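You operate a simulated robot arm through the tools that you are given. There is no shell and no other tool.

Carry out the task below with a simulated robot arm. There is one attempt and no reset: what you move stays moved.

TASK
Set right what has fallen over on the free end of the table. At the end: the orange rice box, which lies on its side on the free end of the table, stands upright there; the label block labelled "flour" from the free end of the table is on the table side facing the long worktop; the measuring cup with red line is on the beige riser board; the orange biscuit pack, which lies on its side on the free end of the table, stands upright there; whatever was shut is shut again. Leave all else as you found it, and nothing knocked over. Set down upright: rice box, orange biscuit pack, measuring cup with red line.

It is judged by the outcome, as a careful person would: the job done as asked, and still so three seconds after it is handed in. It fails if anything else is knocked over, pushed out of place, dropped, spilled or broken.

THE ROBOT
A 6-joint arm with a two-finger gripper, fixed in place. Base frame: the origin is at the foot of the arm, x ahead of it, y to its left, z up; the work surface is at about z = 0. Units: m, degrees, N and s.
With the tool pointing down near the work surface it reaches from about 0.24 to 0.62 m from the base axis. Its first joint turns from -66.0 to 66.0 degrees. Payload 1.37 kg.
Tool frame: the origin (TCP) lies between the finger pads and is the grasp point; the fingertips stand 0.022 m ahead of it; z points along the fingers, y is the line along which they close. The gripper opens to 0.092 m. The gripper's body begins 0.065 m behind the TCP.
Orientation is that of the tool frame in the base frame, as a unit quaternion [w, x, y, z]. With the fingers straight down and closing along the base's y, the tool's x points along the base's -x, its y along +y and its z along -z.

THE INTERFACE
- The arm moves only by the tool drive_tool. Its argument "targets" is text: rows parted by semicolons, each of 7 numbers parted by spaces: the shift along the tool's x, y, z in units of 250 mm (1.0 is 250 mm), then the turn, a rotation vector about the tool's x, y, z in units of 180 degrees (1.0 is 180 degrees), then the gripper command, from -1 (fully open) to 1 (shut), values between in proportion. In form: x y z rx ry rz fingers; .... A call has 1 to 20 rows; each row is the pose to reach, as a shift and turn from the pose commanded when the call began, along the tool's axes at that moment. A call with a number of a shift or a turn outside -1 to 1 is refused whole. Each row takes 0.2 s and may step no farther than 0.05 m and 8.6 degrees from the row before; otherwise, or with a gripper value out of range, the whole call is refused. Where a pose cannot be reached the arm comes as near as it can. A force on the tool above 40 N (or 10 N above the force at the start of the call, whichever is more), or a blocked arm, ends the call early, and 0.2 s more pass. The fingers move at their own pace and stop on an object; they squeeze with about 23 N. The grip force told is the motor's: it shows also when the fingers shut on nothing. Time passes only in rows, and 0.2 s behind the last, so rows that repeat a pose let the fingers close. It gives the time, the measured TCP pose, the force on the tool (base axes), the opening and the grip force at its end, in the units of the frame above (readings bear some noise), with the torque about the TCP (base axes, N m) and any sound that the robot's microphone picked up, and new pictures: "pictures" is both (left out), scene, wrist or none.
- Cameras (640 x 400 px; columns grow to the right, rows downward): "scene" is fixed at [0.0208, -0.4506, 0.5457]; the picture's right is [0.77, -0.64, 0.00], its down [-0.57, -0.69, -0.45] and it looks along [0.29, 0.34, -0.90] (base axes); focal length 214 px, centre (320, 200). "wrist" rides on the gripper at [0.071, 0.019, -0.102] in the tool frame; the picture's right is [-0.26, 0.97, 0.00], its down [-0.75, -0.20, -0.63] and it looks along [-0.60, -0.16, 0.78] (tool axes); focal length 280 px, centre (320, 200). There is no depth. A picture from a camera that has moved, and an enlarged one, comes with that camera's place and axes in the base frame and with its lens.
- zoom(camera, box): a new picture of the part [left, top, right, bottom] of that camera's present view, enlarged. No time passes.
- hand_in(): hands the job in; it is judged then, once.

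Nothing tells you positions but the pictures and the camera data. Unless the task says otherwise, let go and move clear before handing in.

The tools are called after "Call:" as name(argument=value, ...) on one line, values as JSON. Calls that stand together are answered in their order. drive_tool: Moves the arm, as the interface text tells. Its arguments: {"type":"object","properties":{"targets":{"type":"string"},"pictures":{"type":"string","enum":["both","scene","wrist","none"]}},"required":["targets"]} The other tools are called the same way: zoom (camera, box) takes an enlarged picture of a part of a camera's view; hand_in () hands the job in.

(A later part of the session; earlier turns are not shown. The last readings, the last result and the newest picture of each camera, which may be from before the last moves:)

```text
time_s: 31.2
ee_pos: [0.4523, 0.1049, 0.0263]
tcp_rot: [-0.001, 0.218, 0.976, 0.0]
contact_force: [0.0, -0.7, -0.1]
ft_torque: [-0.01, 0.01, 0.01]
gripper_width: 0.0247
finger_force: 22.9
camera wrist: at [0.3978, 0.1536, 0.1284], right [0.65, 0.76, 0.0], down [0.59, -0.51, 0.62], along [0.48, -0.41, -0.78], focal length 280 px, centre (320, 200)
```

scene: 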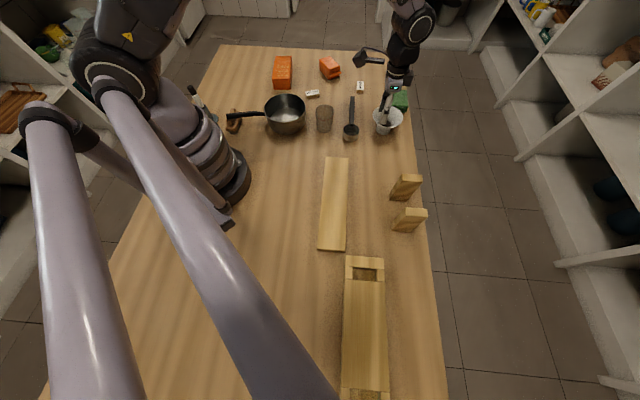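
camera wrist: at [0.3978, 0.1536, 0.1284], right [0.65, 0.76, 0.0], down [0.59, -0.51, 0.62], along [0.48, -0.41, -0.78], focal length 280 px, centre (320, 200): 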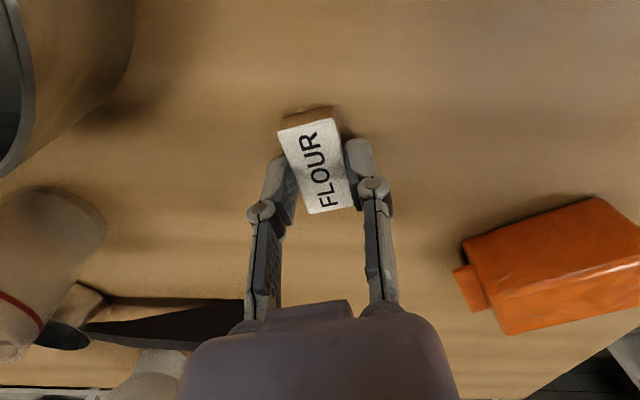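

Gripped at 25 mm. I'll lift a little and check that the block comes along.

Call:
drive_tool(targets="0 0 -0.04 0 0 0 1; 0 0 -0.1 0 0 0 1; 0 0 -0.18 0 0 0 1; 0 0 -0.18 0 0 0 1", pictures="wrist")

```text
time_s: 32.2
ee_pos: [0.4509, 0.1058, 0.0702]
tcp_rot: [-0.001, 0.219, 0.976, 0.001]
contact_force: [0.0, -0.7, -0.3]
ft_torque: [-0.01, 0.0, 0.0]
gripper_width: 0.025
finger_force: 22.9
camera wrist: at [0.3966, 0.1548, 0.1729], right [0.65, 0.76, 0.0], down [0.6, -0.51, 0.62], along [0.47, -0.41, -0.78], focal length 280 px, centre (320, 200)
```

wrist: 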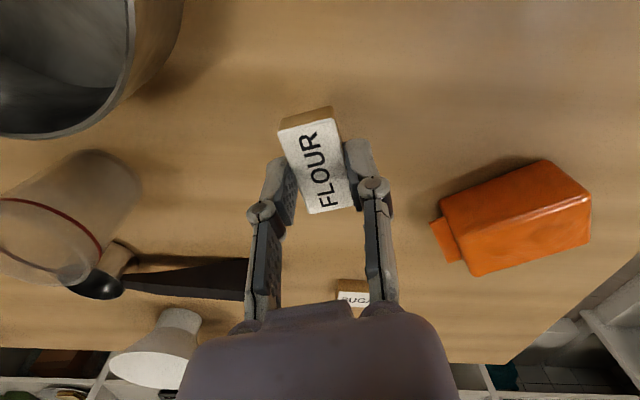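

The block is held firmly. I'll raise it and carry it over to the right-hand side.

Call:
drive_tool(targets="0 0 -0.12 0 0 0 1; 0 0 -0.24 0 0 0 1; 0 0 -0.36 0 0 0 1; -0.052 -0.122 -0.36 0 0 0.014 1; -0.105 -0.245 -0.36 0 0 0.028 1; -0.158 -0.367 -0.36 0 0 0.042 1; -0.21 -0.49 -0.36 0 0 0.056 1; -0.262 -0.612 -0.36 0 0 0.07 1; -0.315 -0.735 -0.36 0 0 0.084 1; -0.368 -0.857 -0.36 0 0 0.098 1; -0.42 -0.98 -0.36 0 0 0.109 1", pictures="wrist")

```text
time_s: 34.6
ee_pos: [0.4408, -0.1577, 0.1571]
tcp_rot: [-0.001, 0.382, 0.924, 0.001]
contact_force: [-0.5, 0.0, -0.8]
ft_torque: [0.0, 0.0, 0.01]
gripper_width: 0.0248
finger_force: 23.4
camera wrist: at [0.4064, -0.0926, 0.2615], right [0.87, 0.5, 0.0], down [0.39, -0.68, 0.62], along [0.31, -0.54, -0.78], focal length 280 px, centre (320, 200)
```

wrist: 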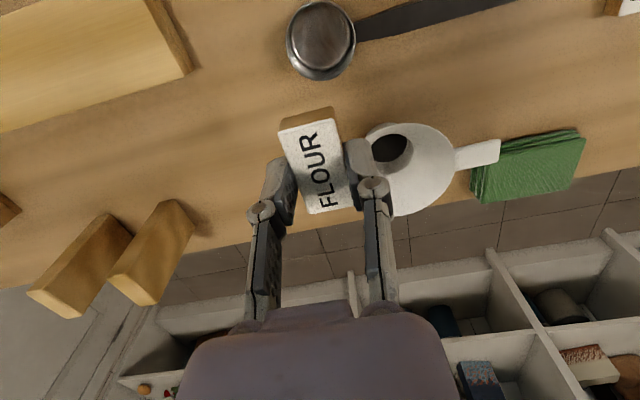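

The flour block is still held. The free gap on the right-hand side, between the funnel and the wooden block, is around (0.424,−0.283). I'll move there and lower.

Call:
drive_tool(targets="-0.077 -0.1 0 0 0 0 1; -0.153 -0.201 0 0 0 0 1; -0.23 -0.301 0 0 0 0 1; -0.306 -0.402 0 0 0 0 1; -0.306 -0.402 0.12 0 0 0 1; -0.306 -0.402 0.24 0 0 0 1; -0.306 -0.402 0.36 0 0 0 1; -0.306 -0.402 0.45 0 0 0 1; -0.306 -0.402 0.51 0 0 0 1; -0.306 -0.402 0.51 0 0 0 1", pictures="both")

```text
time_s: 36.8
ee_pos: [0.4248, -0.285, 0.0326]
tcp_rot: [0.0, 0.382, 0.924, 0.0]
contact_force: [-0.2, 0.4, -0.4]
ft_torque: [-0.01, 0.02, 0.0]
gripper_width: 0.0248
finger_force: 23.0
camera wrist: at [0.3912, -0.2209, 0.1359], right [0.87, 0.5, 0.0], down [0.39, -0.68, 0.62], along [0.31, -0.54, -0.78], focal length 280 px, centre (320, 200)
```

scene: 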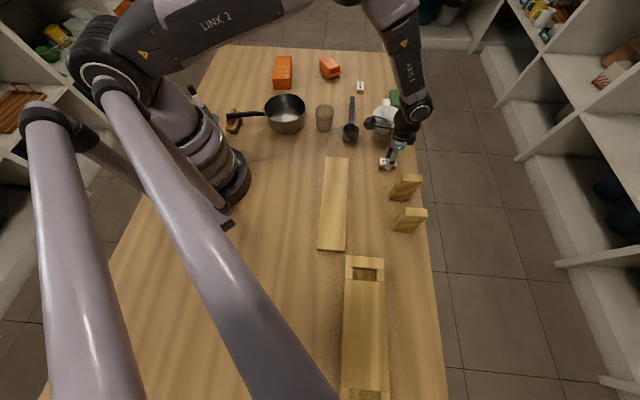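
wrist: 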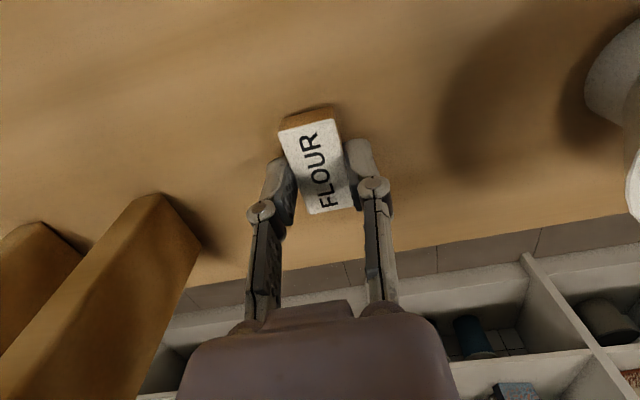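

The block is 6 mm above the table in a clear gap. I'll lower it the rest, release, and rise.

Call:
drive_tool(targets="0 0 0.012 0 0 0 1; 0 0 0.024 0 0 0 1; 0 0 0.024 0 0 0 1; 0 0 0.024 0 0 0 0.2; 0 0 0.024 0 0 0 0.2; 0 0 0.024 0 0 0 0.2; 0 0 -0.06 0 0 0 0.2; 0 0 -0.2 0 0 0 0.2; 0 0 -0.36 0 0 0 -1; 0 0 -0.5 0 0 0 -1", pictures="both")

```text
time_s: 39.0
ee_pos: [0.4261, -0.2848, 0.1587]
tcp_rot: [-0.001, 0.382, 0.924, 0.0]
contact_force: [0.4, -0.2, -0.6]
ft_torque: [-0.04, -0.01, -0.02]
gripper_width: 0.0919
finger_force: 0.1
camera wrist: at [0.3906, -0.221, 0.2618], right [0.87, 0.5, 0.0], down [0.39, -0.68, 0.62], along [0.31, -0.54, -0.78], focal length 280 px, centre (320, 200)
```

scene: 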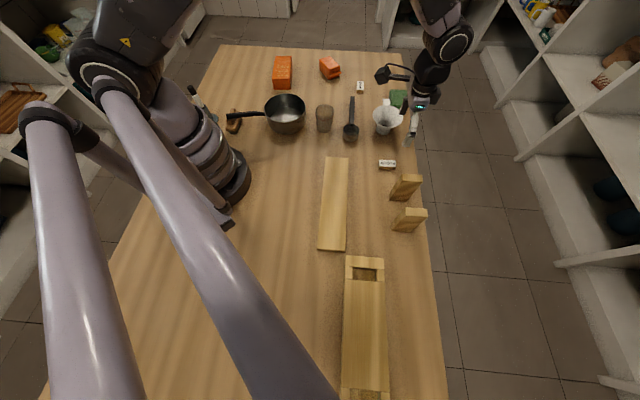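
wrist: 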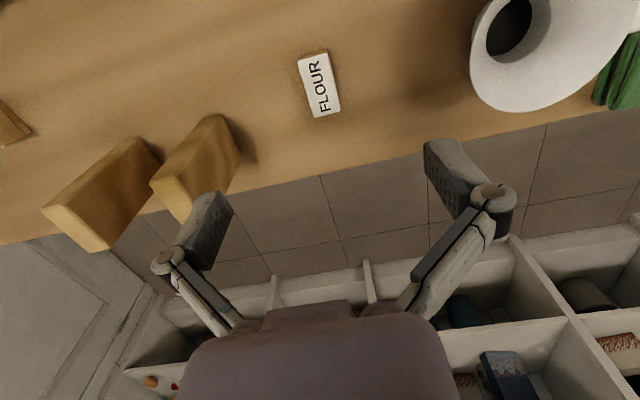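

The flour block now lies flat on the right-hand side near (0.425,−0.284). Next is the measuring cup, so I'm moving above it.

Call:
drive_tool(targets="0.134 0.094 0 0 0 0 -1; 0.268 0.188 0 0 0 0 -1; 0.402 0.283 0 0 0 0 -1; 0.536 0.377 0 0 0 0 -1; 0.67 0.471 0 0 0 0 -1; 0.804 0.565 0 0 0 0 -1", pictures="both")

Call:
zoom(camera="wrist", box=[220, 20, 420, 170])

```text
time_s: 40.4
ee_pos: [0.3812, -0.0392, 0.1552]
tcp_rot: [0.0, 0.382, 0.924, 0.001]
contact_force: [0.0, 0.2, 0.8]
ft_torque: [-0.02, 0.01, 0.0]
gripper_width: 0.092
finger_force: 0.0
camera wrist: at [0.3464, 0.0249, 0.258], right [0.87, 0.5, 0.0], down [0.39, -0.68, 0.62], along [0.31, -0.54, -0.78], focal length 280 px, centre (320, 200)
```

scene: 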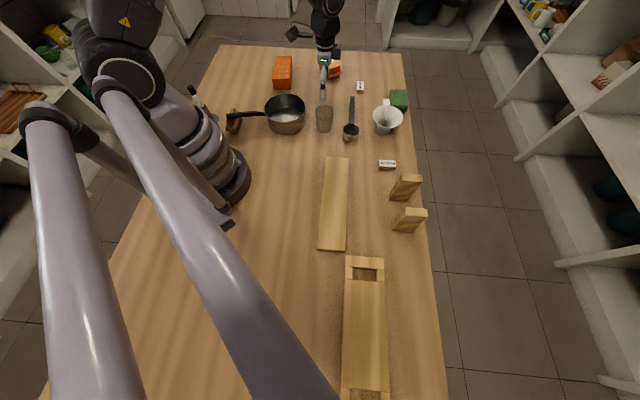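
wrist: 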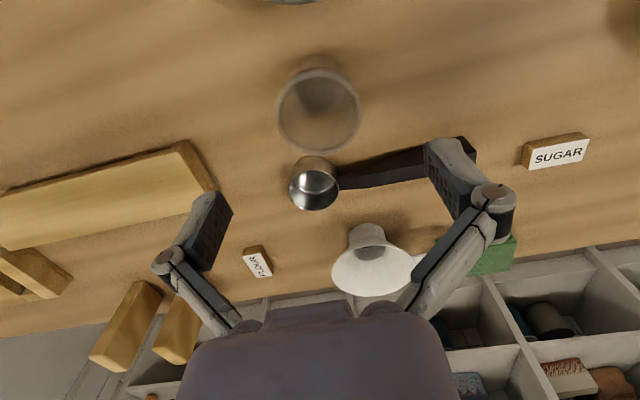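

```text
2.67 times, centred on (320, 95) of wrist
camera zoom: at [0.3464, 0.0249, 0.258], right [0.87, 0.5, 0.0], down [0.39, -0.68, 0.62], along [0.31, -0.54, -0.78], focal length 748 px, centre (320, 480)
```

zoom: 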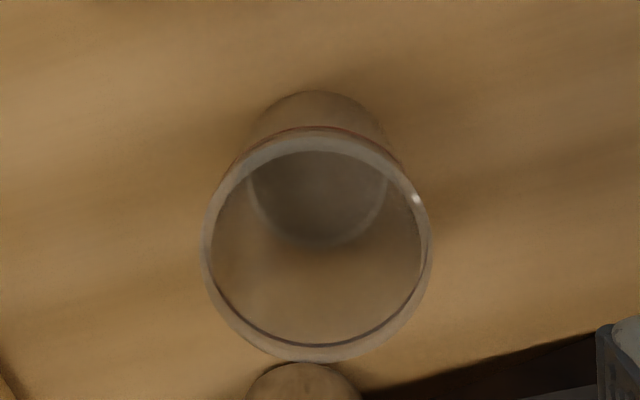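

The cup is centred under the open gripper at about (0.3835,−0.042). I'll descend around it and close gently on its wall.

Call:
drive_tool(targets="-0.015 0 0.1 0 0 0 -1; -0.015 0 0.2 0 0 0 -1; -0.015 0 0.3 0 0 0 -1; -0.015 0 0.39 0 0 0 -1; -0.015 0 0.45 0 0 0 -1; -0.015 0 0.45 0 0 0 -1", pictures="wrist")

```text
time_s: 41.8
ee_pos: [0.3858, -0.0444, 0.0432]
tcp_rot: [0.0, 0.382, 0.924, 0.0]
contact_force: [0.0, 0.4, -0.1]
ft_torque: [0.02, -0.01, 0.0]
gripper_width: 0.0919
finger_force: 0.0
camera wrist: at [0.3507, 0.0187, 0.1459], right [0.87, 0.5, 0.0], down [0.39, -0.68, 0.62], along [0.31, -0.54, -0.78], focal length 280 px, centre (320, 200)
```

wrist: 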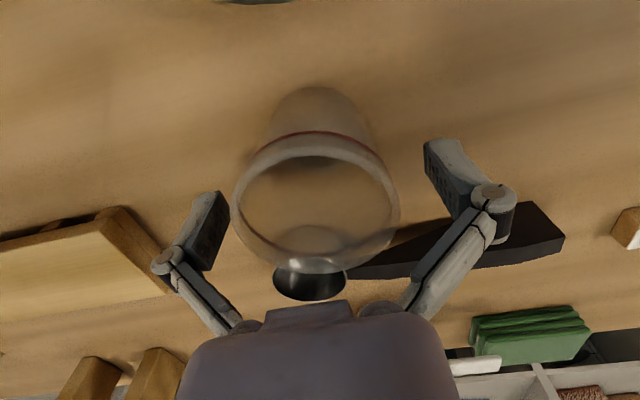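

Centred well; I'll shift 3–4 mm back so the pads meet the cup's middle, then close.

Call:
drive_tool(targets="0.014 0 0 0 0 0 -1; 0.014 0 0 0 0 0 -0.2; 0.014 0 0 0 0 0 0.1; 0.014 0 0 0 0 0 1; 0.014 0 0 0 0 0 1; 0.014 0 0 0 0 0 1; 0.014 0 0 0 0 0 1", pictures="both")

```text
time_s: 43.4
ee_pos: [0.3821, -0.0439, 0.0436]
tcp_rot: [0.0, 0.38, 0.925, 0.0]
contact_force: [0.3, 0.0, 2.6]
ft_torque: [0.01, 0.01, -0.02]
gripper_width: 0.0553
finger_force: 23.4
camera wrist: at [0.3473, 0.0216, 0.1466], right [0.87, 0.5, 0.0], down [0.39, -0.68, 0.62], along [0.31, -0.54, -0.78], focal length 280 px, centre (320, 200)
```

scene: 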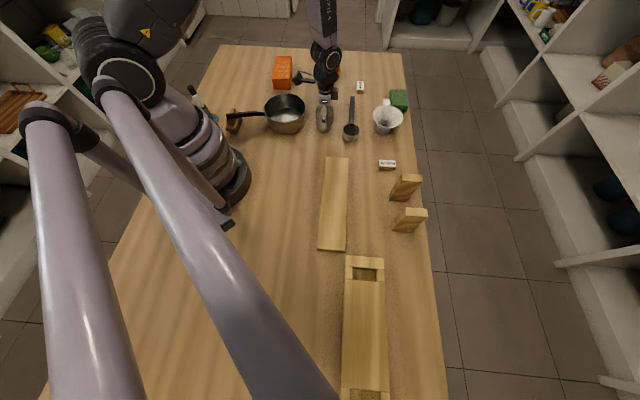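
wrist: 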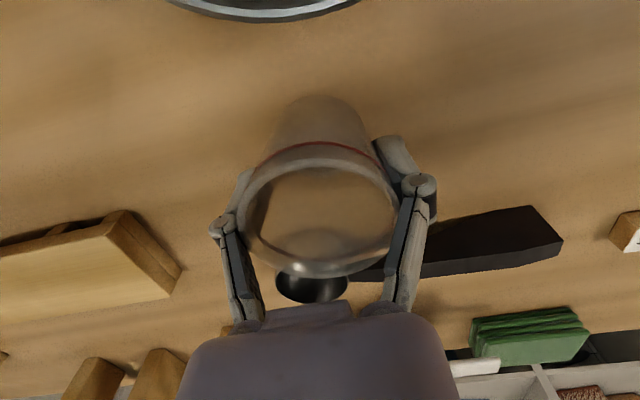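

The cup is gripped at 55 mm. I'll check the board's thickness in this low view while lifting slightly.

Call:
zoom(camera="wrist", box=[0, 180, 220, 340])

Call:
drive_tool(targets="0 0 -0.03 0 0 0 1; 0 0 -0.07 0 0 0 1; 0 0 -0.12 0 0 0 1; 0 0 -0.12 0 0 0 1", pictures="both")

```text
2.50 times, centred on (110, 260) of wrist
camera zoom: at [0.3473, 0.0216, 0.1466], right [0.87, 0.5, 0.0], down [0.39, -0.68, 0.62], along [0.31, -0.54, -0.78], focal length 701 px, centre (845, 50)
```

zoom: 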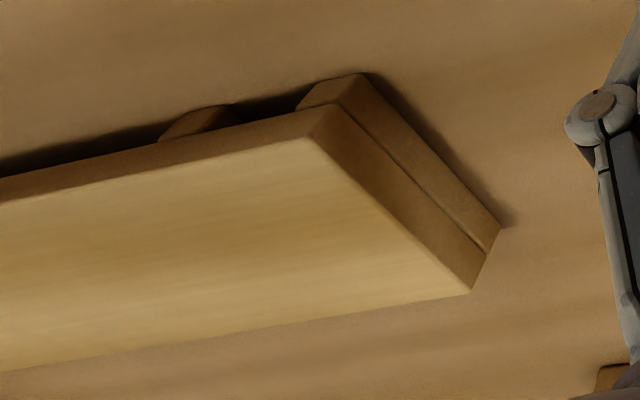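

```text
time_s: 44.4
ee_pos: [0.3798, -0.0432, 0.0743]
tcp_rot: [0.0, 0.382, 0.924, 0.0]
contact_force: [0.2, 0.5, -1.0]
ft_torque: [0.0, 0.01, 0.02]
gripper_width: 0.0553
finger_force: 23.5
camera wrist: at [0.3457, 0.0209, 0.1777], right [0.87, 0.5, 0.0], down [0.39, -0.68, 0.62], along [0.31, -0.54, -0.78], focal length 280 px, centre (320, 200)
```

scene: 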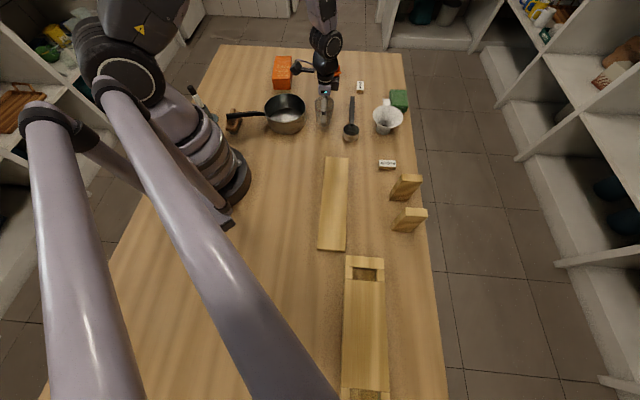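
wrist: 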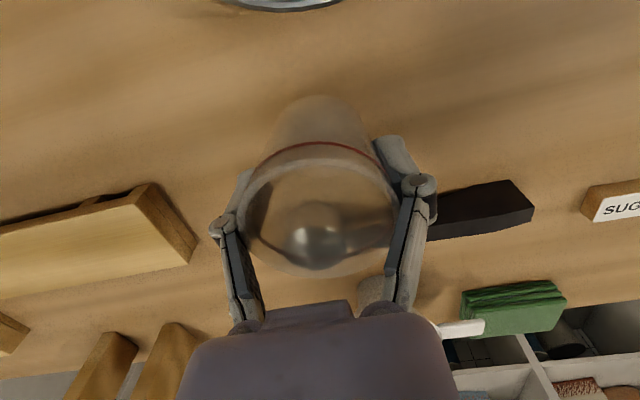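

It's a raised board (top about z = 0.024) centred at about (0.222,−0.275). The cup lifted cleanly, so I'll carry it upright towards the board.

Call:
drive_tool(targets="0 0 -0.1 0 0 0 1; 0 0 -0.22 0 0 0 1; -0.021 -0.11 -0.22 0 0 0 1; -0.042 -0.22 -0.22 0 0 0 1; -0.063 -0.34 -0.22 0 0 0 1; -0.085 -0.45 -0.22 0 0 0 1; -0.106 -0.56 -0.22 0 0 0 1; -0.127 -0.67 -0.22 0 0 0 1; -0.148 -0.79 -0.22 0 0 0 1; -0.17 -0.9 -0.22 0 0 0 1; -0.17 -0.9 -0.22 0 0 0 1", pictures="wrist")

```text
time_s: 46.8
ee_pos: [0.2512, -0.2337, 0.1308]
tcp_rot: [0.0, 0.381, 0.924, 0.0]
contact_force: [-0.3, -0.4, -1.3]
ft_torque: [-0.02, -0.03, 0.02]
gripper_width: 0.0551
finger_force: 22.9
camera wrist: at [0.2166, -0.1689, 0.2336], right [0.87, 0.5, 0.0], down [0.39, -0.68, 0.62], along [0.31, -0.54, -0.78], focal length 280 px, centre (320, 200)
```

wrist: 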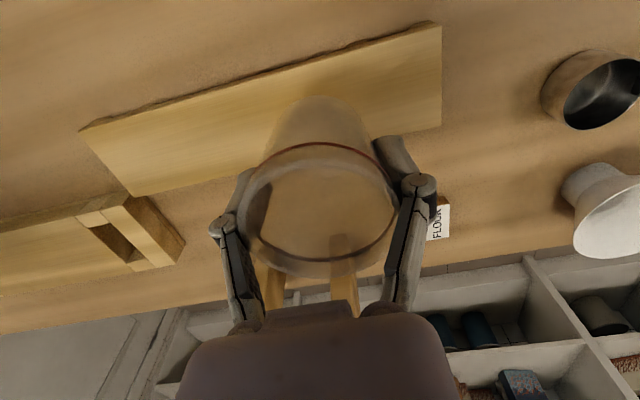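

The cup is over the board now. I'll shift to its centre and lower to just above its surface.

Call:
drive_tool(targets="-0.013 -0.07 0 0 0 0 1; -0.026 -0.14 0 0 0 0 1; -0.038 -0.2 0 0 0 0 1; -0.038 -0.2 0.08 0 0 0 1; -0.038 -0.2 0.15 0 0 0 1; -0.038 -0.2 0.21 0 0 0 1; -0.038 -0.2 0.21 0 0 0 1", pictures="both")

Call:
zoom(camera="scene", box=[290, 140, 420, 260])

```text
time_s: 48.4
ee_pos: [0.2246, -0.2765, 0.0765]
tcp_rot: [0.0, 0.381, 0.925, -0.001]
contact_force: [0.0, 0.4, 0.1]
ft_torque: [0.01, 0.04, 0.02]
gripper_width: 0.0553
finger_force: 23.4
camera wrist: at [0.1899, -0.2117, 0.1794], right [0.87, 0.5, 0.0], down [0.39, -0.68, 0.62], along [0.31, -0.54, -0.78], focal length 280 px, centre (320, 200)
```

scene: 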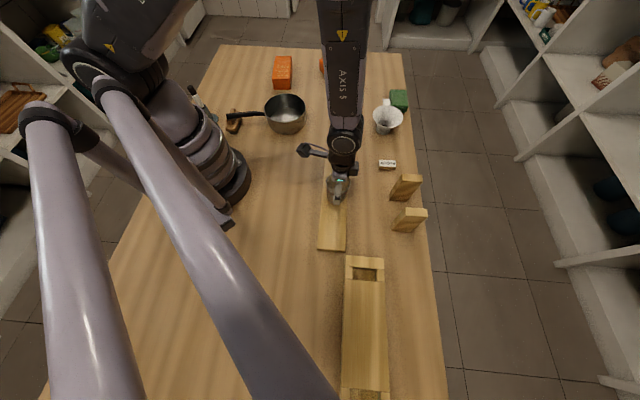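
wrist: 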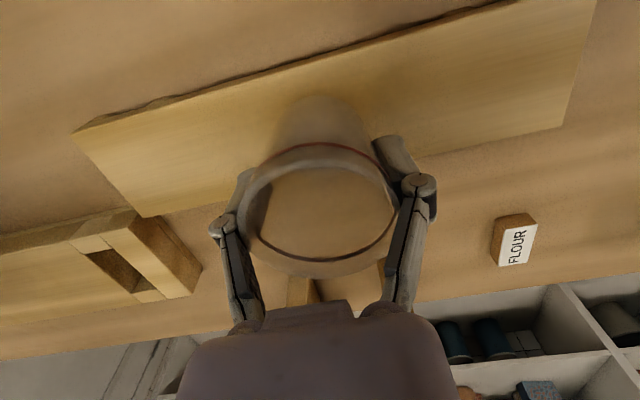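

```text
3.33 times, centred on (355, 200) of scene
camera zoom: at [0.0208, -0.4506, 0.5457], right [0.77, -0.64, 0.0], down [-0.57, -0.69, -0.45], along [0.29, 0.34, -0.9], focal length 715 px, centre (203, 200)
```

zoom: 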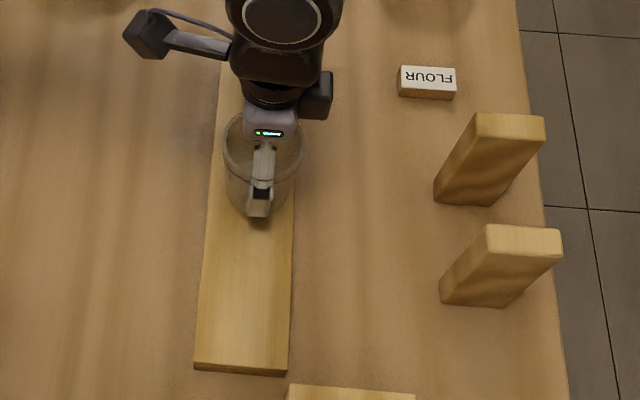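

Call:
zoom(camera="scene", box=[320, 165, 364, 220])

Call:
zoom(camera="wrist", box=[220, 60, 440, 200])

```text
7.27 times, centred on (342, 192) of scene
camera zoom: at [0.0208, -0.4506, 0.5457], right [0.77, -0.64, 0.0], down [-0.57, -0.69, -0.45], along [0.29, 0.34, -0.9], focal length 1560 px, centre (160, 254)
```

zoom: 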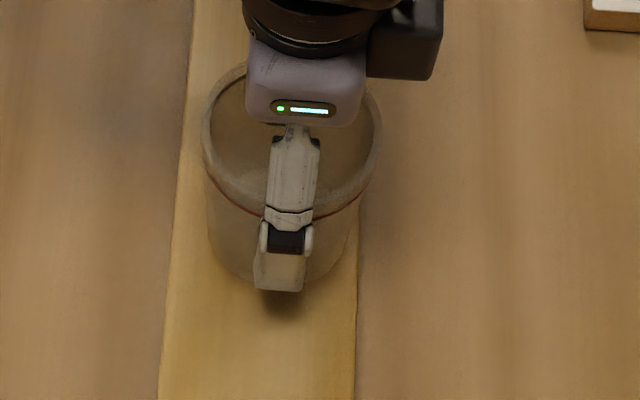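

```text
2.86 times, centred on (330, 130) of wrist
camera zoom: at [0.1899, -0.2117, 0.1794], right [0.87, 0.5, 0.0], down [0.39, -0.68, 0.62], along [0.31, -0.54, -0.78], focal length 801 px, centre (291, 400)
```

zoom: 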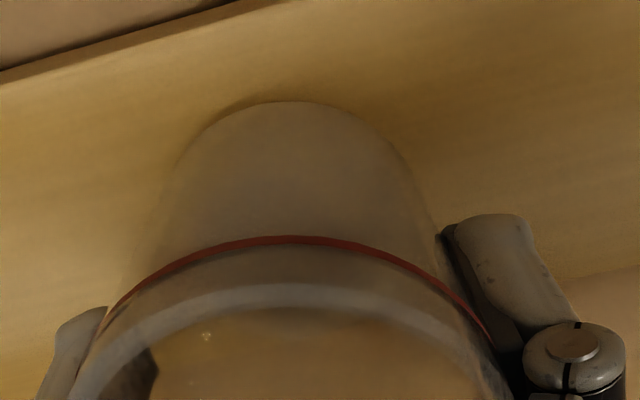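

The cup sits about 5 mm too far to the +v side. I'll correct this and lower gently onto the board.

Call:
drive_tool(targets="0.01 0 0 0 0 0 1; 0.02 0 0 0 0 0 1; 0.02 0 0.012 0 0 0 1; 0.02 0 0.022 0 0 0 1; 0.02 0 0.03 0 0 0 1; 0.02 0 0.03 0 0 0 1", pictures="wrist")

Call:
zoom(camera="scene", box=[320, 165, 364, 220])

```text
time_s: 49.8
ee_pos: [0.2216, -0.2721, 0.0699]
tcp_rot: [0.0, 0.382, 0.924, 0.0]
contact_force: [-2.6, 0.0, 9.9]
ft_torque: [0.01, 0.09, -0.03]
gripper_width: 0.0552
finger_force: 22.9
camera wrist: at [0.1866, -0.2083, 0.1723], right [0.87, 0.5, 0.0], down [0.39, -0.68, 0.63], along [0.31, -0.54, -0.78], focal length 280 px, centre (320, 200)
```

wrist: 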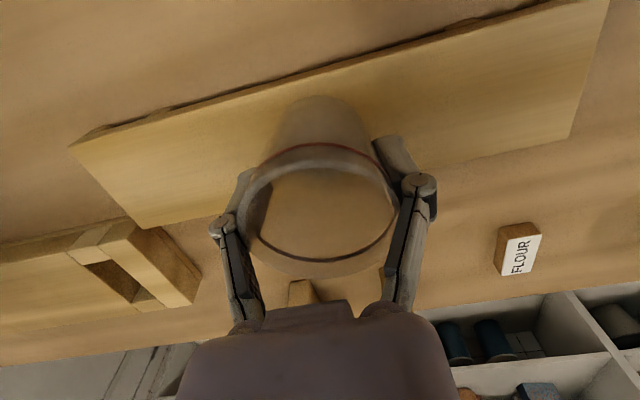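

```text
7.27 times, centred on (342, 192) of scene
camera zoom: at [0.0208, -0.4506, 0.5457], right [0.77, -0.64, 0.0], down [-0.57, -0.69, -0.45], along [0.29, 0.34, -0.9], focal length 1560 px, centre (160, 254)
```

zoom: 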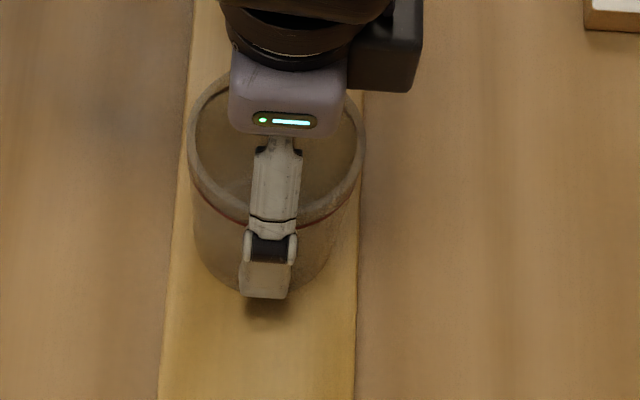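

The cup rests on the board (10 N contact) and is centred across it. I'll ease off, open, and lift clear.

Call:
drive_tool(targets="0 0 -0.004 0 0 0 1; 0 0 -0.005 0 0 0 0.9; 0 0 -0.005 0 0 0 -0.4; 0 0 -0.005 0 0 0 -0.8; 0 0 -0.005 0 0 0 -1; 0 0 -0.005 0 0 0 -1; 0 0 -0.06 0 0 0 -1; 0 0 -0.16 0 0 0 -1; 0 0 -0.28 0 0 0 -1; 0 0 -0.4 0 0 0 -1", pictures="both")

Call:
zoom(camera="scene", box=[290, 140, 420, 260])

```text
time_s: 52.0
ee_pos: [0.2207, -0.273, 0.17]
tcp_rot: [0.0, 0.382, 0.924, 0.0]
contact_force: [0.1, 0.3, 0.4]
ft_torque: [-0.02, -0.03, 0.0]
gripper_width: 0.0921
finger_force: 0.1
camera wrist: at [0.1868, -0.2081, 0.273], right [0.87, 0.5, 0.0], down [0.39, -0.68, 0.62], along [0.31, -0.54, -0.78], focal length 280 px, centre (320, 200)
```

scene: 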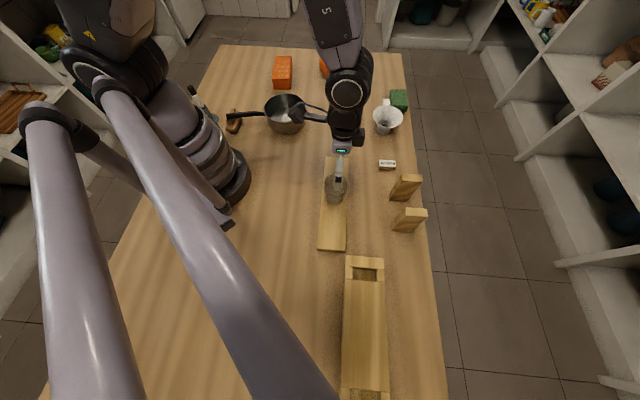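
wrist: 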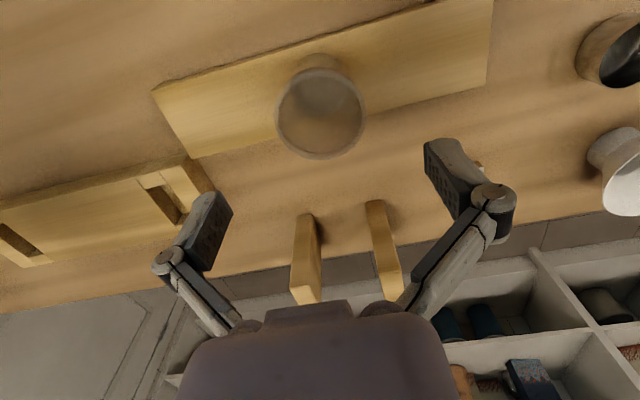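

```text
3.33 times, centred on (355, 200) of scene
camera zoom: at [0.0208, -0.4506, 0.5457], right [0.77, -0.64, 0.0], down [-0.57, -0.69, -0.45], along [0.29, 0.34, -0.9], focal length 715 px, centre (203, 200)
```

zoom: 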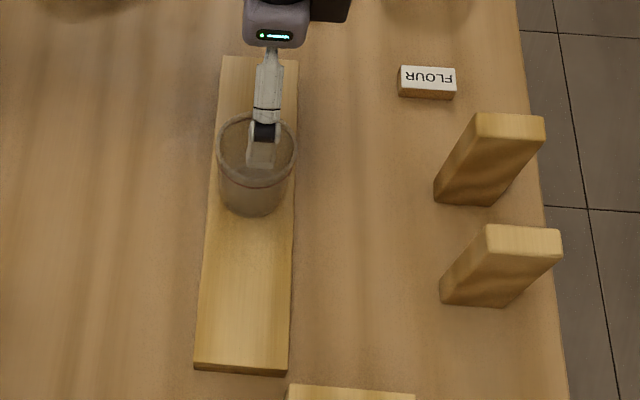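

The cup stands upright on the riser board. Now for the packs: I need to know how far the wrist can turn, so I'll move to a clear height over the free end, yawing as I go.

Call:
drive_tool(targets="0 0 -0.1 0 0 0 -1; 0 0.05 -0.2 0 0 -0.03 -1; 0.012 0.14 -0.2 0 0 -0.075 -1; 0.025 0.23 -0.2 0 0 -0.12 -1; 0.038 0.32 -0.2 0 0 -0.165 -1; 0.05 0.41 -0.2 0 0 -0.21 -1; 0.063 0.5 -0.2 0 0 -0.255 -1; 0.076 0.6 -0.2 0 0 -0.3 -1; 0.09 0.69 -0.2 0 0 -0.345 -1; 0.1 0.78 -0.2 0 0 -0.39 -1; 0.113 0.87 -0.2 0 0 -0.435 -1; 0.12 0.92 -0.2 0 0 -0.475 -1; 0.126 0.95 -0.2 0 0 -0.5 -1", pictures="none")

```text
time_s: 54.8
ee_pos: [0.3684, -0.0821, 0.2196]
tcp_rot: [0.0, -0.385, 0.923, 0.0]
contact_force: [0.2, 0.1, -0.2]
ft_torque: [0.0, 0.0, -0.02]
gripper_width: 0.092
finger_force: 0.0
```

Call:
drive_tool(targets="-0.06 0.028 0 0 0 -0.045 -1; -0.12 0.056 0 0 0 -0.09 -1; -0.18 0.084 0 0 0 -0.135 -1; -0.24 0.112 0 0 0 -0.18 -1; -0.3 0.14 0 0 0 -0.225 -1; -0.36 0.168 0 0 0 -0.27 -1; -0.42 0.196 0 0 0 -0.315 -1; -0.48 0.224 0 0 0 -0.36 -1; -0.54 0.252 0 0 0 -0.405 -1; -0.6 0.28 0 0 0 -0.45 -1; -0.663 0.309 0 0 0 -0.5 -1", pictures="wrist")

```text
refused: row 11 steps farther than a row can; nothing moved
```

Call:
drive_tool(targets="-0.06 0.028 0 0 0 -0.045 -1; -0.12 0.056 0 0 0 -0.09 -1; -0.18 0.084 0 0 0 -0.135 -1; -0.24 0.112 0 0 0 -0.18 -1; -0.3 0.14 0 0 0 -0.225 -1; -0.36 0.168 0 0 0 -0.27 -1; -0.42 0.196 0 0 0 -0.315 -1; -0.48 0.224 0 0 0 -0.36 -1; -0.54 0.252 0 0 0 -0.405 -1; -0.6 0.28 0 0 0 -0.45 -1; -0.663 0.309 0 0 0 -0.48 -1; -0.663 0.309 0 0 0 -0.5 -1", pictures="wrist")

```text
time_s: 57.4
ee_pos: [0.4287, 0.089, 0.2188]
tcp_rot: [0.0, 0.925, -0.38, 0.0]
contact_force: [0.1, 0.1, -0.5]
ft_torque: [0.0, 0.04, 0.01]
gripper_width: 0.0919
finger_force: 0.0
camera wrist: at [0.4682, 0.0262, 0.322], right [-0.87, -0.5, 0.0], down [-0.39, 0.68, 0.63], along [-0.31, 0.54, -0.78], focal length 280 px, centre (320, 200)
```

wrist: 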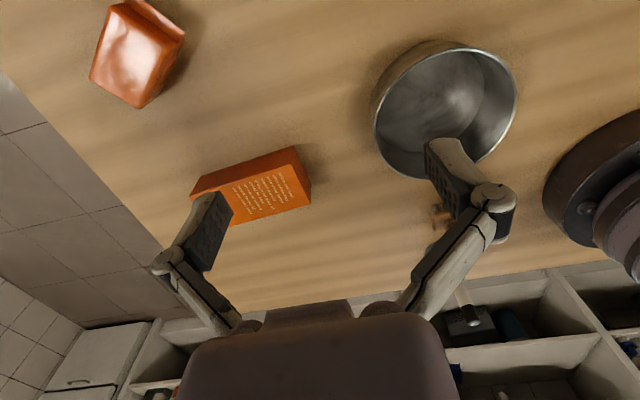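

A relative wrist turn of 123° works. I'll test on to about 180°.

Call:
drive_tool(targets="0 0 0 0 0 -0.045 -1; 0 0 0 0 0 -0.09 -1; 0 0 0 0 0 -0.135 -1; 0 0 0 0 0 -0.18 -1; 0 0 0 0 0 -0.225 -1; 0 0 0 0 0 -0.27 -1; 0 0 0 0 0 -0.315 -1", pictures="wrist")

```text
time_s: 59.0
ee_pos: [0.4194, 0.1141, 0.2164]
tcp_rot: [0.015, 0.995, 0.095, 0.003]
contact_force: [0.3, -0.5, 0.0]
ft_torque: [0.0, -0.02, 0.01]
gripper_width: 0.0921
finger_force: 0.1
out of reach, approached as far as the arm can: row 7
camera wrist: at [0.4935, 0.1117, 0.3201], right [-0.08, -1.0, 0.03], down [-0.78, 0.08, 0.62], along [-0.62, 0.02, -0.79], focal length 280 px, centre (320, 200)
```

wrist: 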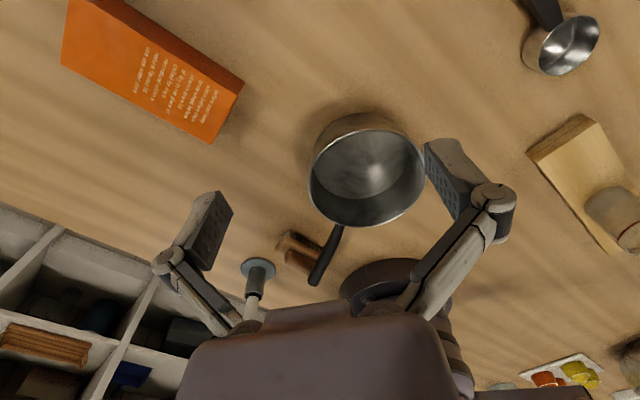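

The wrist turns to about +175° relative, so I can lift a pack, yaw it round and tilt the fingers outward with the camera on the upper side. I'll start with the biscuit pack and move over it, aligned with its axis (heading 82°).

Call:
drive_tool(targets="0.04 0.004 0.005 0 0 0.0465 -1; 0.08 0.008 0.01 0 0 0.093 -1; 0.12 0.012 0.015 0 0 0.1395 -1; 0.16 0.017 0.02 0 0 0.186 -1; 0.2 0.021 0.026 0 0 0.2325 -1; 0.24 0.025 0.031 0 0 0.279 -1; 0.28 0.029 0.036 0 0 0.3255 -1; 0.32 0.033 0.041 0 0 0.372 -1; 0.36 0.037 0.046 0 0 0.4185 -1; 0.4 0.042 0.051 0 0 0.465 -1; 0.44 0.046 0.056 0 0 0.5115 -1; 0.48 0.05 0.062 0 0 0.558 -1; 0.521 0.054 0.067 0 0 0.604 -1", pictures="wrist")

```text
time_s: 61.8
ee_pos: [0.5513, 0.1275, 0.199]
tcp_rot: [0.0, -0.663, 0.749, 0.0]
contact_force: [0.8, 0.0, -1.0]
ft_torque: [-0.03, 0.02, 0.0]
gripper_width: 0.0919
finger_force: 0.0
camera wrist: at [0.5248, 0.0608, 0.3023], right [-0.93, 0.38, 0.0], down [0.3, 0.72, 0.62], along [0.24, 0.58, -0.78], focal length 280 px, centre (320, 200)
```

wrist: 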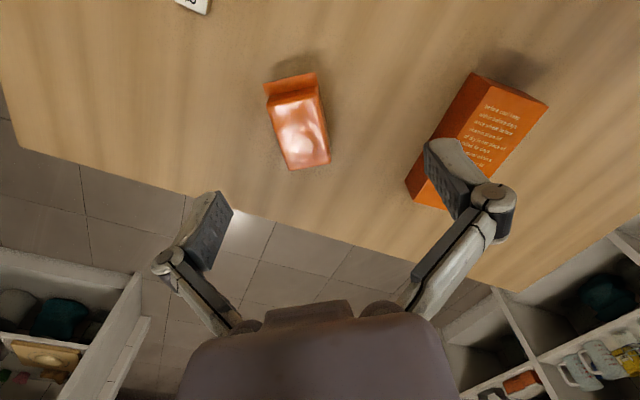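

Call:
zoom(camera="wrist", box=[240, 50, 360, 190])

```text
2.86 times, centred on (300, 120) of wrist
camera zoom: at [0.5248, 0.0608, 0.3023], right [-0.93, 0.38, 0.0], down [0.3, 0.72, 0.62], along [0.24, 0.58, -0.78], focal length 801 px, centre (377, 429)
```

zoom: 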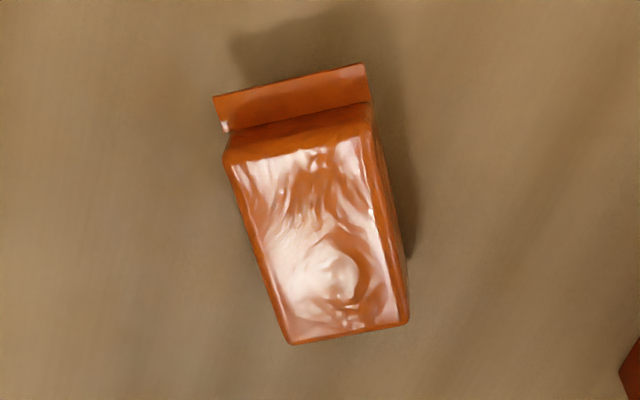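

The pack's axis runs at about 80°, with its bottom end at (0.594,0.205) and fin end at (0.582,0.133). I'll pre-tilt the gripper 20° and hover over the grasp point.

Call:
drive_tool(targets="-0.037 -0.031 0.07 0 -0.028 0.004 -1; -0.074 -0.062 0.15 0 -0.056 0.008 -1; -0.111 -0.093 0.23 0 -0.083 0.0125 -1; -0.148 -0.124 0.316 0 -0.111 0.0167 -1; -0.148 -0.124 0.316 0 -0.111 0.0167 -1", pictures="both")

```text
time_s: 63.0
ee_pos: [0.585, 0.1595, 0.1214]
tcp_rot: [0.129, -0.635, 0.753, 0.116]
contact_force: [-0.1, 0.2, 0.7]
ft_torque: [-0.02, 0.0, -0.02]
gripper_width: 0.0919
finger_force: 0.1
camera wrist: at [0.5506, 0.0639, 0.1934], right [-0.91, 0.41, 0.1], down [0.29, 0.45, 0.84], along [0.3, 0.79, -0.53], focal length 280 px, centre (320, 200)
```

scene: 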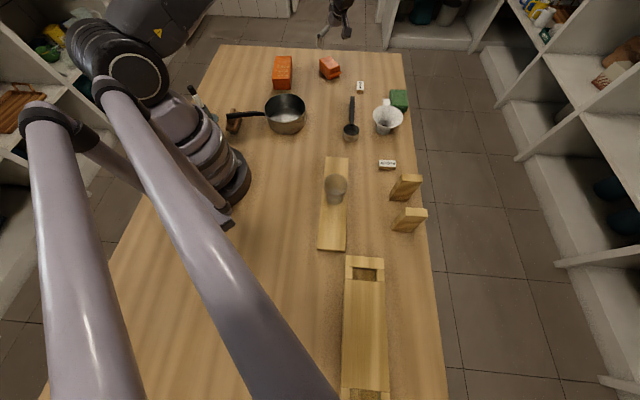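
wrist: 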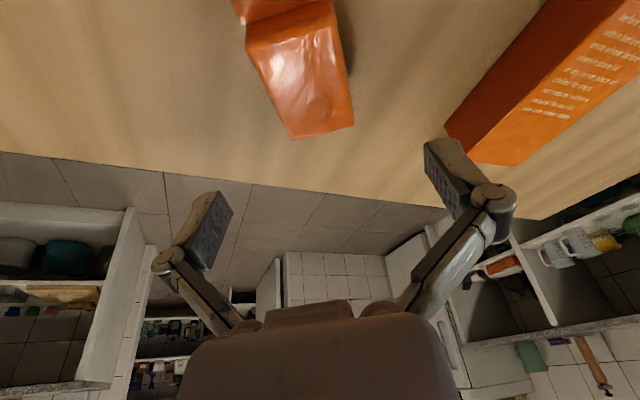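

Hovering as planned. Now straight down to the grasp height.

Call:
drive_tool(targets="0.031 -0.002 0.09 0 0 0 -1; 0.062 -0.005 0.18 0 0 0 -1; 0.094 -0.008 0.268 0 0 0 -1; 0.115 -0.01 0.33 0 0 0 -1; 0.125 -0.01 0.358 0 0 0 -1; 0.125 -0.01 0.358 0 0 0 -1", pictures="both")

Call:
zoom(camera="scene", box=[290, 40, 370, 100])

```text
time_s: 64.4
ee_pos: [0.5869, 0.1609, 0.0244]
tcp_rot: [0.129, -0.634, 0.754, 0.115]
contact_force: [0.5, -0.6, -0.7]
ft_torque: [0.01, -0.01, 0.03]
gripper_width: 0.0922
finger_force: 0.0
camera wrist: at [0.5529, 0.065, 0.0967], right [-0.91, 0.41, 0.1], down [0.29, 0.45, 0.84], along [0.3, 0.79, -0.53], focal length 280 px, centre (320, 200)
```

scene: 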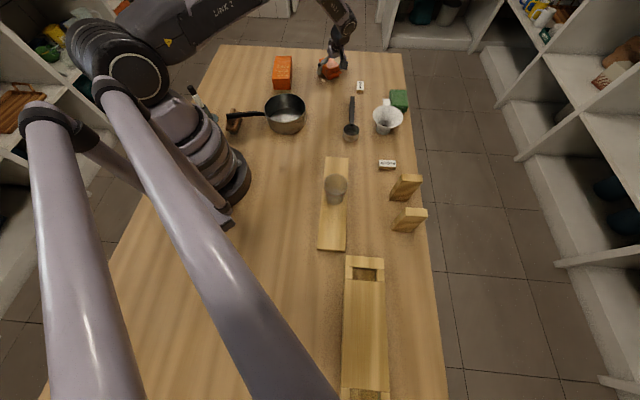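
wrist: 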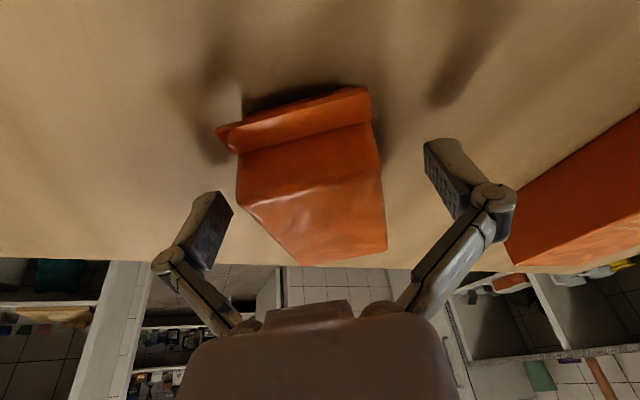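

```text
6.67 times, centred on (330, 70) of scene
camera zoom: at [0.0208, -0.4506, 0.5457], right [0.77, -0.64, 0.0], down [-0.57, -0.69, -0.45], along [0.29, 0.34, -0.9], focal length 1430 px, centre (253, 1067)
```

zoom: 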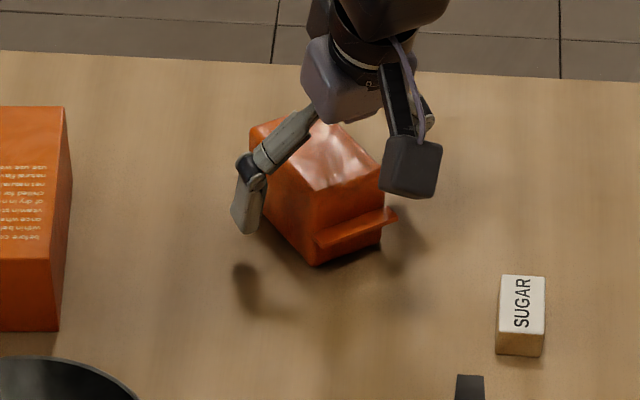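

The fingers straddle the pack well. Closing now.

Call:
drive_tool(targets="0 0 0 0 0 0 0; 0 0 0 0 0 0 1; 0 0 0 0 0 0 1; 0 0 0 0 0 0 1; 0 0 0 0 0 0 1; 0 0 0 0 0 0 1", pictures="wrist")

```text
time_s: 65.8
ee_pos: [0.5873, 0.1613, 0.0255]
tcp_rot: [0.129, -0.633, 0.754, 0.115]
contact_force: [-1.2, 0.5, 2.1]
ft_torque: [0.03, 0.01, 0.02]
gripper_width: 0.0516
finger_force: 23.2
camera wrist: at [0.553, 0.0649, 0.097], right [-0.91, 0.41, 0.1], down [0.29, 0.45, 0.84], along [0.3, 0.79, -0.53], focal length 280 px, centre (320, 200)
```

wrist: 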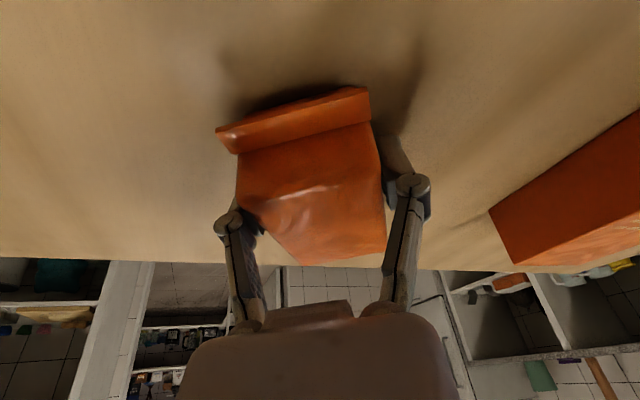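

Gripped at 52 mm. I'll lift, then draw it inward to make room for turning.

Call:
drive_tool(targets="-0.02 0 -0.056 0 0 0 1; -0.055 0.001 -0.15 0 0 0 1; -0.096 0.003 -0.263 0 0 0 1; -0.137 0.004 -0.376 0 0 0 1; -0.178 0.006 -0.489 0 0 0 1; -0.16 0.07 -0.5 0 0 0 1; -0.12 0.17 -0.512 0 0 0 1; -0.08 0.28 -0.523 0 0 0 1; -0.04 0.386 -0.535 0 0 0 1; -0.04 0.386 -0.535 0 0 0 1", pictures="both")

```text
time_s: 68.0
ee_pos: [0.4856, 0.1435, 0.1539]
tcp_rot: [0.129, -0.634, 0.754, 0.116]
contact_force: [-0.4, 0.5, -1.5]
ft_torque: [0.0, 0.0, -0.04]
gripper_width: 0.0513
finger_force: 22.9
camera wrist: at [0.4521, 0.0472, 0.2273], right [-0.91, 0.41, 0.1], down [0.29, 0.45, 0.84], along [0.3, 0.79, -0.53], focal length 280 px, centre (320, 200)
```

scene: 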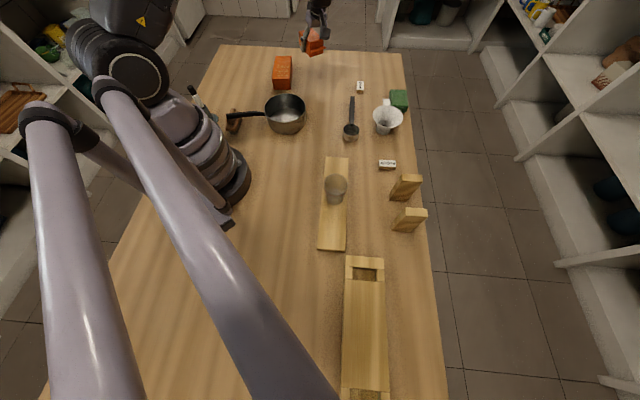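
wrist: 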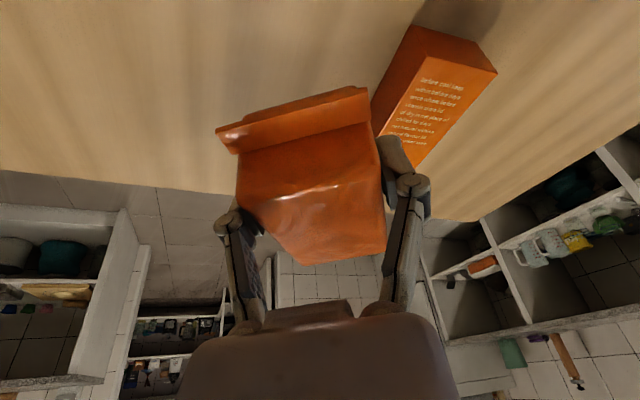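

Held securely. Now one smooth turn: yaw about 92° and tilt 90° so the fin end points up and the fingers point outward and slightly down.

Call:
drive_tool(targets="0 0 0 0.0147 0.0238 -0.0315 1; 0 0 0 0.0294 0.0475 -0.063 1; 0 0 0 0.0441 0.0713 -0.0945 1; 0 0 0 0.0588 0.095 -0.126 1; 0 0 0 0.0734 0.1188 -0.1575 1; 0 0 0 0.0881 0.1425 -0.189 1; 0 0 0 0.1028 0.1663 -0.2205 1; 0 0 0 0.1175 0.19 -0.252 1; 0 0 0 0.1322 0.2138 -0.2835 1; 0 0 0 0.1469 0.2375 -0.315 1; 0 0 0 0.1616 0.2613 -0.3465 1; 0 0 0 0.1763 0.285 -0.378 1; 0 0 0 0.1909 0.3088 -0.4095 1; 0 0 0 0.2056 0.3325 -0.441 1; 0 0 0 0.2203 0.3563 -0.4725 1; 0 0 0 0.235 0.38 -0.504 1; 0 0 0 0.235 0.38 -0.504 1", pictures="both")

Call:
zoom(camera="scene", box=[260, 20, 420, 120])

```text
time_s: 71.6
ee_pos: [0.4855, 0.1412, 0.1563]
tcp_rot: [0.039, 0.82, -0.055, 0.568]
contact_force: [-0.4, -0.1, -1.1]
ft_torque: [0.02, 0.0, 0.01]
gripper_width: 0.0516
finger_force: 22.8
camera wrist: at [0.415, 0.1331, 0.2592], right [-0.22, -0.94, -0.24], down [-0.81, 0.32, -0.49], along [0.54, 0.09, -0.84], focal length 280 px, centre (320, 200)
```

scene: 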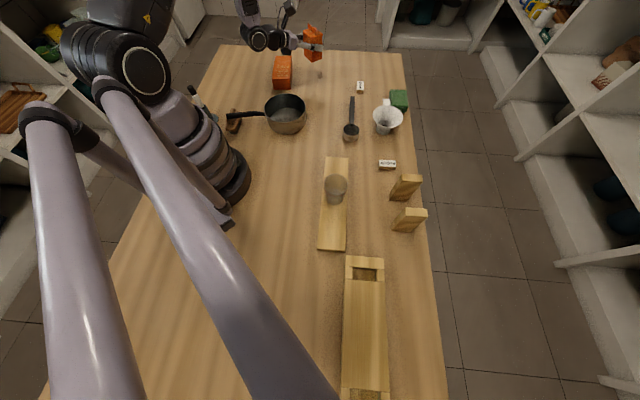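
wrist: 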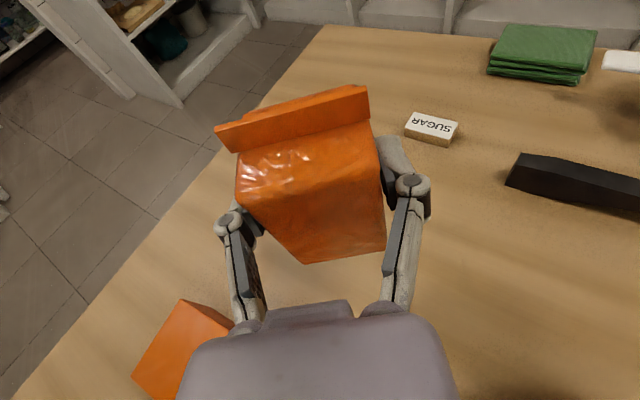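

```text
4.00 times, centred on (340, 70) of scene
camera zoom: at [0.0208, -0.4506, 0.5457], right [0.77, -0.64, 0.0], down [-0.57, -0.69, -0.45], along [0.29, 0.34, -0.9], focal length 858 px, centre (240, 720)
```

zoom: 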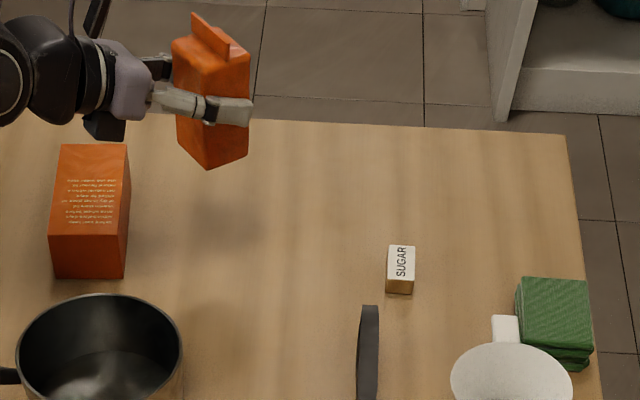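

The pack is now upright with its fin on top. I'll carry it outward to about (0.595,0.14) and lower it to just above the table.

Call:
drive_tool(targets="0.026 -0.018 0.145 0 0 0 1; 0.052 -0.037 0.29 0 0 0 1; 0.078 -0.055 0.434 0 0 0 1; -0.02 -0.055 0.47 0 0 0 1; -0.117 -0.055 0.508 0 0 0 1; -0.214 -0.055 0.544 0 0 0 1; -0.214 -0.055 0.544 0 0 0 1", pictures="both")

Call:
zoom(camera="scene", box=[260, 30, 420, 130])

```text
time_s: 73.2
ee_pos: [0.5973, 0.1406, 0.0589]
tcp_rot: [0.039, 0.82, -0.055, 0.569]
contact_force: [0.2, -0.4, -1.5]
ft_torque: [0.02, -0.04, 0.0]
gripper_width: 0.0516
finger_force: 23.6
camera wrist: at [0.5267, 0.1319, 0.1623], right [-0.22, -0.94, -0.24], down [-0.81, 0.32, -0.49], along [0.54, 0.09, -0.84], focal length 280 px, centre (320, 200)
```

scene: 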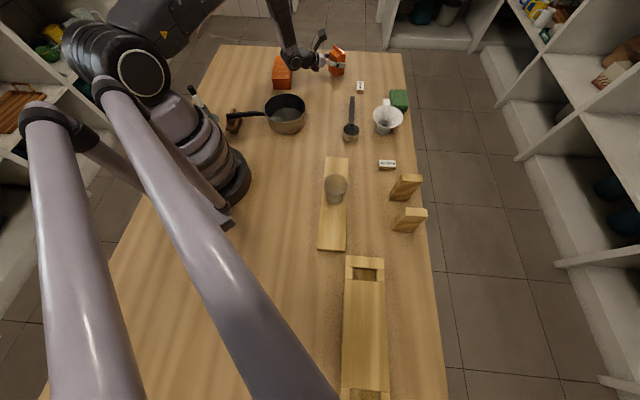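
wrist: 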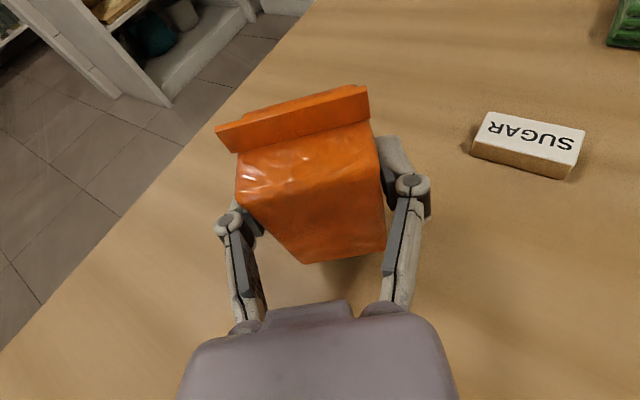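

```text
4.00 times, centred on (340, 80) of scene
camera zoom: at [0.0208, -0.4506, 0.5457], right [0.77, -0.64, 0.0], down [-0.57, -0.69, -0.45], along [0.29, 0.34, -0.9], focal length 858 px, centre (240, 680)
```

zoom: 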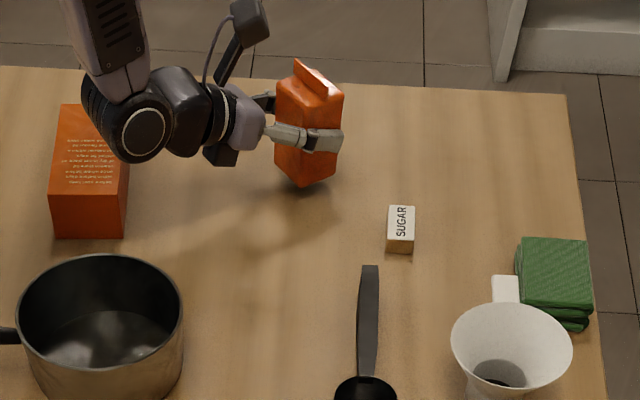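

Still upright, about 15 mm above the table. I'll lower it slowly and watch the force.

Call:
drive_tool(targets="-0.015 0 0.0056 0 0 0 1; -0.03 0 0.0112 0 0 0 1; -0.0412 0 0.0154 0 0 0 1; -0.0449 0 0.0169 0 0 0 1; -0.0487 0 0.0183 0 0 0 1; -0.0487 0 0.0183 0 0 0 1", pictures="none")

```text
time_s: 74.6
ee_pos: [0.5978, 0.1402, 0.0479]
tcp_rot: [0.039, 0.819, -0.056, 0.57]
contact_force: [-1.6, -1.6, 12.6]
ft_torque: [-0.03, -0.19, -0.03]
gripper_width: 0.0514
finger_force: 22.9
```

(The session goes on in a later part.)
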